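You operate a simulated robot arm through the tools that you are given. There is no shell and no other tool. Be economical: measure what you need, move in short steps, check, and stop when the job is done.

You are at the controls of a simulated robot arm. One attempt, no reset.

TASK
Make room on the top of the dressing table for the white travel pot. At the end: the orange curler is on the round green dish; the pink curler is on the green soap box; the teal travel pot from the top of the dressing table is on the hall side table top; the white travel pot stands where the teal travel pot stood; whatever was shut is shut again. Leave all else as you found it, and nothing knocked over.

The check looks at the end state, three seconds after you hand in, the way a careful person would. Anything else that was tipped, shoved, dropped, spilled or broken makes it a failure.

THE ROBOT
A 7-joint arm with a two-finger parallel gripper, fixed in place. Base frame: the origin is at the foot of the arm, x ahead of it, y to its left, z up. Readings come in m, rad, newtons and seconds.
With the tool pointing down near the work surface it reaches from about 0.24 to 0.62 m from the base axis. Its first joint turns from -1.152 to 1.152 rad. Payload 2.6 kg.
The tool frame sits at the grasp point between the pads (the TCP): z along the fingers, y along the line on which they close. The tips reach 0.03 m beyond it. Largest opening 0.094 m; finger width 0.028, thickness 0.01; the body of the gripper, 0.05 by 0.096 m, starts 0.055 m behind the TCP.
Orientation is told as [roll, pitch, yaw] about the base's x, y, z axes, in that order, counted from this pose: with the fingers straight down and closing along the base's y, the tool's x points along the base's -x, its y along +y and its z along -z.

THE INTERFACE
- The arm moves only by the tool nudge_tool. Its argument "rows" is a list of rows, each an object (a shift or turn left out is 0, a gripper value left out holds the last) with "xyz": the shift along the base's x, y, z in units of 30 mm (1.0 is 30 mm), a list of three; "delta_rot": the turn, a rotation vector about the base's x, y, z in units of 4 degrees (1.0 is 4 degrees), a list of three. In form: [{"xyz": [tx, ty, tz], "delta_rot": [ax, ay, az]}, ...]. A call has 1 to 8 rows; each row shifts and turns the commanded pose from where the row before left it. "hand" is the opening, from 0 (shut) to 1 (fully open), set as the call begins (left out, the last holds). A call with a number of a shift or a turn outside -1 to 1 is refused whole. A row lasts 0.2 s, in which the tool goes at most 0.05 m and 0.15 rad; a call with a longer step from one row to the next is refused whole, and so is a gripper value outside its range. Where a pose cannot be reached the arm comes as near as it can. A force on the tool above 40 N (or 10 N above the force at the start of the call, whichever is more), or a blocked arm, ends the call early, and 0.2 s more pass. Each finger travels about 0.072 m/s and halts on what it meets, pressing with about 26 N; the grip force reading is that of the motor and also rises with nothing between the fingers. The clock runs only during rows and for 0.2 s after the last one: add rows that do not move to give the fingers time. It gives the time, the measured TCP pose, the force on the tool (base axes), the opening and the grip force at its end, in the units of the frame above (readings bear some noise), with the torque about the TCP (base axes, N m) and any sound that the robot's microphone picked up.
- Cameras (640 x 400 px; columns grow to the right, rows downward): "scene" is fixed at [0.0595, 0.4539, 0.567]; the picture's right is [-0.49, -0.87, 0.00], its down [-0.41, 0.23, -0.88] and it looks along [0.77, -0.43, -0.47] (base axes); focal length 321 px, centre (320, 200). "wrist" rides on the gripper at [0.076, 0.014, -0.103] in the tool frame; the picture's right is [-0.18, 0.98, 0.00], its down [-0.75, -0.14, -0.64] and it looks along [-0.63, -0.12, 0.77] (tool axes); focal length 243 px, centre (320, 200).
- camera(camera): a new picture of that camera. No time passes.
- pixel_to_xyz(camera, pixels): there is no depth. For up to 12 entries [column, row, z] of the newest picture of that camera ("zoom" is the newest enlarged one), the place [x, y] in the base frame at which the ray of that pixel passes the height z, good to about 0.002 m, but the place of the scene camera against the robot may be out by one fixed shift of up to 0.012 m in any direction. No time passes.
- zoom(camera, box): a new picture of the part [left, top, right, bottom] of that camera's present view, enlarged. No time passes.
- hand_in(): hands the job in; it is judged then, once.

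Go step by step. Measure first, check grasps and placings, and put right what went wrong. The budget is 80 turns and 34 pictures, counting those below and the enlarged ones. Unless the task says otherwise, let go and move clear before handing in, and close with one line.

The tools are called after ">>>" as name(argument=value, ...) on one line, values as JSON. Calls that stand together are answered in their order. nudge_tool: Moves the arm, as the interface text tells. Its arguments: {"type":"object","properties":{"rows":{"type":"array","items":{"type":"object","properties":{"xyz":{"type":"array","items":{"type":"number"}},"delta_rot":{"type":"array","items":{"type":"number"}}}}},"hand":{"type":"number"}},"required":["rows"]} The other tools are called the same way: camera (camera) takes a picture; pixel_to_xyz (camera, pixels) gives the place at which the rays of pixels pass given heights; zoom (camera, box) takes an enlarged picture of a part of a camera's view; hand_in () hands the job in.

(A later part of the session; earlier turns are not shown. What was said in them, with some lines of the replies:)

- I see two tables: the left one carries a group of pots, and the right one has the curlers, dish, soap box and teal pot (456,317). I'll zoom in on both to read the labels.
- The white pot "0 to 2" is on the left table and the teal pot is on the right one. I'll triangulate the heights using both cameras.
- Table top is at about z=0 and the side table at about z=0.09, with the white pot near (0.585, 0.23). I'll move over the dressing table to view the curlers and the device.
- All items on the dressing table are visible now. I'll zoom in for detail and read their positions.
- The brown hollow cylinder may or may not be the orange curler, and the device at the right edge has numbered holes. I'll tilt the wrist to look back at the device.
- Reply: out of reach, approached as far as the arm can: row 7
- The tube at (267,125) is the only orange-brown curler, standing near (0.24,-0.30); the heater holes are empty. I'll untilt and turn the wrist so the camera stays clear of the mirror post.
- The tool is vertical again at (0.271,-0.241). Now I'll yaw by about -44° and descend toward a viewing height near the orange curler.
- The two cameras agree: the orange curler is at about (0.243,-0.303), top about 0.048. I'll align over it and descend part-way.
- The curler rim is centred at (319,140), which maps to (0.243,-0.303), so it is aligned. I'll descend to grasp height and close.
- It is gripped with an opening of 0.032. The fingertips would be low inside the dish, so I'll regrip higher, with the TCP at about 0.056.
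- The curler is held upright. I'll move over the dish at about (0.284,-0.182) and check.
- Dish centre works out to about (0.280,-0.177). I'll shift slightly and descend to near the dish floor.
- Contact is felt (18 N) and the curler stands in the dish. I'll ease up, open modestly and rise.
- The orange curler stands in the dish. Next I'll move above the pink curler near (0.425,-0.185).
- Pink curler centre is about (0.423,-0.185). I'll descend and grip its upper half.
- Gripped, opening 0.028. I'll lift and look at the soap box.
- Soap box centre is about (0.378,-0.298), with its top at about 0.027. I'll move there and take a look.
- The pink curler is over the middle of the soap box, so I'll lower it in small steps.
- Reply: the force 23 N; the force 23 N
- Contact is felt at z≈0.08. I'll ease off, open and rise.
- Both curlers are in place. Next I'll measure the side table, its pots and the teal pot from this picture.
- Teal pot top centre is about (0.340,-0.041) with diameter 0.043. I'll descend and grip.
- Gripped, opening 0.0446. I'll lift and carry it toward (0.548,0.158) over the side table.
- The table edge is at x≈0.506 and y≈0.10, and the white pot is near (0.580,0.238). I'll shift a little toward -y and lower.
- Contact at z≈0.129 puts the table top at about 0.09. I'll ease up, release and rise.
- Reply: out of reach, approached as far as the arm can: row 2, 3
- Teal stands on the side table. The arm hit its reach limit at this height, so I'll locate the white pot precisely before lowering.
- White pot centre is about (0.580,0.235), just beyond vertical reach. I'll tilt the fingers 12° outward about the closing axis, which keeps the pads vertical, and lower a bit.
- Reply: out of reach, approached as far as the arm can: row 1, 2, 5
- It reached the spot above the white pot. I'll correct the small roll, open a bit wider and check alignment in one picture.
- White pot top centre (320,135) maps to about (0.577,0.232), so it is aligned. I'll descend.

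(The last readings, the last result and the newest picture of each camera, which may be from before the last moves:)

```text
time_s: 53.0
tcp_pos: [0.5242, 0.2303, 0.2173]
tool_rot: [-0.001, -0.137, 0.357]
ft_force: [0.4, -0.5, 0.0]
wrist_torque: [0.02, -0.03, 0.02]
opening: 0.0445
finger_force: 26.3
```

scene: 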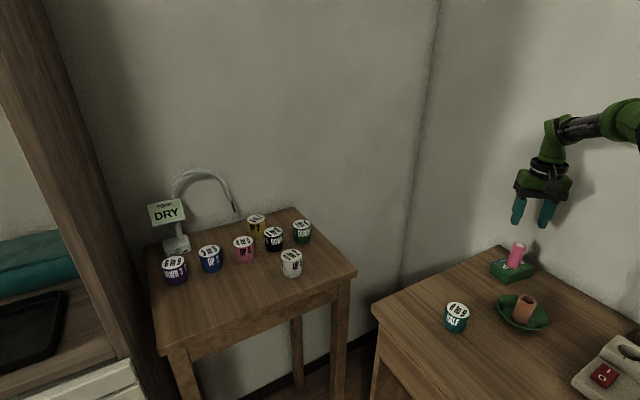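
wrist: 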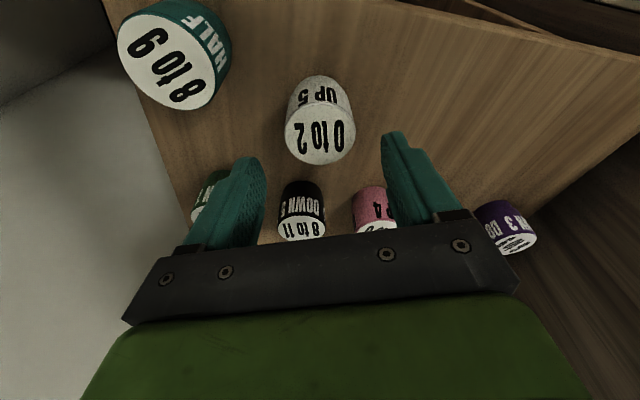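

The white pot is held and clear. I'll carry it back toward (0.341,-0.041), unwinding the yaw.

>>> nudge_tool(rows=[{"xyz": [-0.68, -0.95, 0], "delta_rot": [0, 0, -0.63]}, {"xyz": [-0.68, -0.95, 0], "delta_rot": [0, 0, -0.63]}, {"xyz": [-0.68, -0.95, 0], "delta_rot": [0, 0, -0.63]}, {"xyz": [-0.68, -0.95, 0], "delta_rot": [0, 0, -0.63]}, {"xyz": [-0.68, -0.95, 0], "delta_rot": [0, 0, -0.63]}, {"xyz": [-0.68, -0.95, 0], "delta_rot": [0, 0, -0.63]}, {"xyz": [-0.68, -0.95, 0], "delta_rot": [0, 0, -0.63]}, {"xyz": [-0.68, -0.95, 0], "delta_rot": [0, 0, -0.65]}])

>>> nudge_tool(rows=[{"xyz": [-0.3, -0.7, 0]}, {"xyz": [-0.35, -0.7, 0]}, {"xyz": [0, 0, -1]}, {"xyz": [0, 0, -1]}, {"xyz": [0, 0, -1]}, {"xyz": [0, 0, -1]}, {}])

```text
time_s: 54.8
tcp_pos: [0.3598, 0.0015, 0.2177]
tool_rot: [0.003, -0.14, 0.001]
ft_force: [0.7, 1.0, 0.0]
wrist_torque: [0.02, 0.0, -0.02]
opening: 0.0444
finger_force: 26.3
```

```text
time_s: 56.4
tcp_pos: [0.342, -0.04, 0.096]
tool_rot: [0.0, -0.138, 0.002]
ft_force: [-0.5, -0.2, -1.2]
wrist_torque: [0.02, -0.01, -0.03]
opening: 0.0445
finger_force: 26.4
```

Position is (0.342,-0.040). I'll lower toward contact at about 0.044.

>>> nudge_tool(rows=[{"xyz": [0, 0, -0.8]}, {"xyz": [0, 0, -0.75]}, {}])

>>> nudge_tool(rows=[{"xyz": [0, 0, -0.1]}, {}])

```text
time_s: 57.2
tcp_pos: [0.3419, -0.0396, 0.0487]
tool_rot: [0.001, -0.14, 0.001]
ft_force: [-0.6, -0.3, -0.4]
wrist_torque: [0.03, 0.0, 0.01]
opening: 0.0442
finger_force: 25.7
```

```text
time_s: 57.8
tcp_pos: [0.3421, -0.0387, 0.0461]
tool_rot: [0.0, -0.139, 0.003]
ft_force: [0.4, -0.7, -1.0]
wrist_torque: [-0.03, 0.01, 0.01]
opening: 0.0445
finger_force: 26.2
```

>>> nudge_tool(rows=[{"xyz": [0, -0.04, -0.09]}, {}])

```text
time_s: 58.4
tcp_pos: [0.3418, -0.0398, 0.0448]
tool_rot: [-0.001, -0.139, 0.004]
ft_force: [-1.5, 0.3, 5.8]
wrist_torque: [0.04, 0.09, -0.01]
opening: 0.0445
finger_force: 25.8
```

Light contact (5.8 N). I'll take one tiny step down, then release and rise straight up.

>>> nudge_tool(rows=[{"xyz": [0, 0, -0.02]}, {}])

>>> nudge_tool(hand=0.75, rows=[{}, {}, {}, {"xyz": [0, 0, 0.5]}, {"xyz": [0, 0, 1]}, {"xyz": [0, 0, 1]}, {"xyz": [0, 0, 1]}, {}])

>>> nudge_tool(rows=[{"xyz": [0, 0, 1]}, {"xyz": [0, 0, 1], "delta_rot": [0, 1, 0]}, {"xyz": [0, 0, 1], "delta_rot": [0, 1, 0]}, {"xyz": [0, 0, 1]}, {"xyz": [0, 0, 1]}, {"xyz": [0, 0, 0.5]}, {}])

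>>> camera(camera="scene")

>>> camera(camera="wrist")

>>> pixel_to_xyz(camera="scene", pixels=[[457, 308, 0.042]])

```text
time_s: 59.0
tcp_pos: [0.3435, -0.0411, 0.0424]
tool_rot: [0.002, -0.14, 0.004]
ft_force: [-4.3, 6.7, 23.1]
wrist_torque: [0.2, 0.2, -0.03]
opening: 0.0444
finger_force: 25.9
```

```text
time_s: 60.8
tcp_pos: [0.3414, -0.0421, 0.1536]
tool_rot: [-0.001, -0.137, 0.003]
ft_force: [-0.1, 0.1, -0.7]
wrist_torque: [0.02, 0.01, 0.01]
opening: 0.0708
finger_force: 0.0
```

```text
time_s: 62.4
tcp_pos: [0.3399, -0.0396, 0.317]
tool_rot: [0.0, 0.001, 0.001]
ft_force: [0.4, 0.3, 1.1]
wrist_torque: [0.0, 0.0, -0.03]
opening: 0.0703
finger_force: 0.1
```

```text
4 pictures are left
```

scene: 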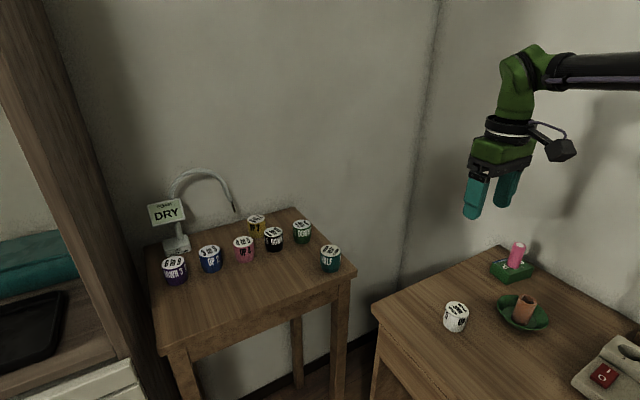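

```text
3 pictures are left
```

wrist: 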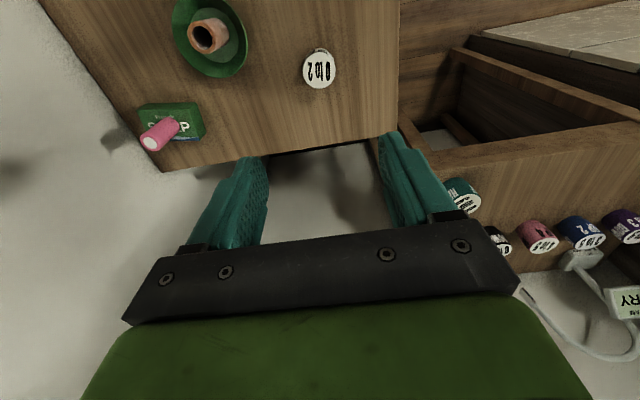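

```text
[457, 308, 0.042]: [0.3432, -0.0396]
```

White now stands at the same pixel (456,317) where teal was. I'll zoom in for a final check that the curlers are upright.

>>> zoom(camera="scene", box=[420, 230, 580, 350])

```text
3.33 times, centred on (500, 290) of scene
```

zoom: 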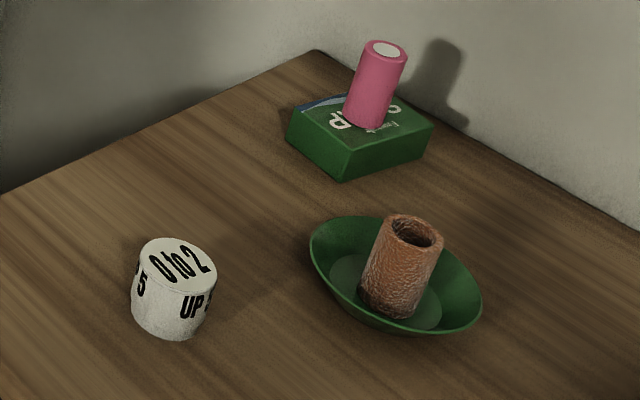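

Everything is upright and in place, the soap box hasn't moved noticeably, nothing was opened, and the gripper is clear. I'm handing in.

>>> hand_in()

```text
The job is handed in.
```

The job is handed in: the orange curler is on the green dish, the pink curler is on the soap box, the teal pot is on the hall side table, and the white pot stands where the teal pot was.
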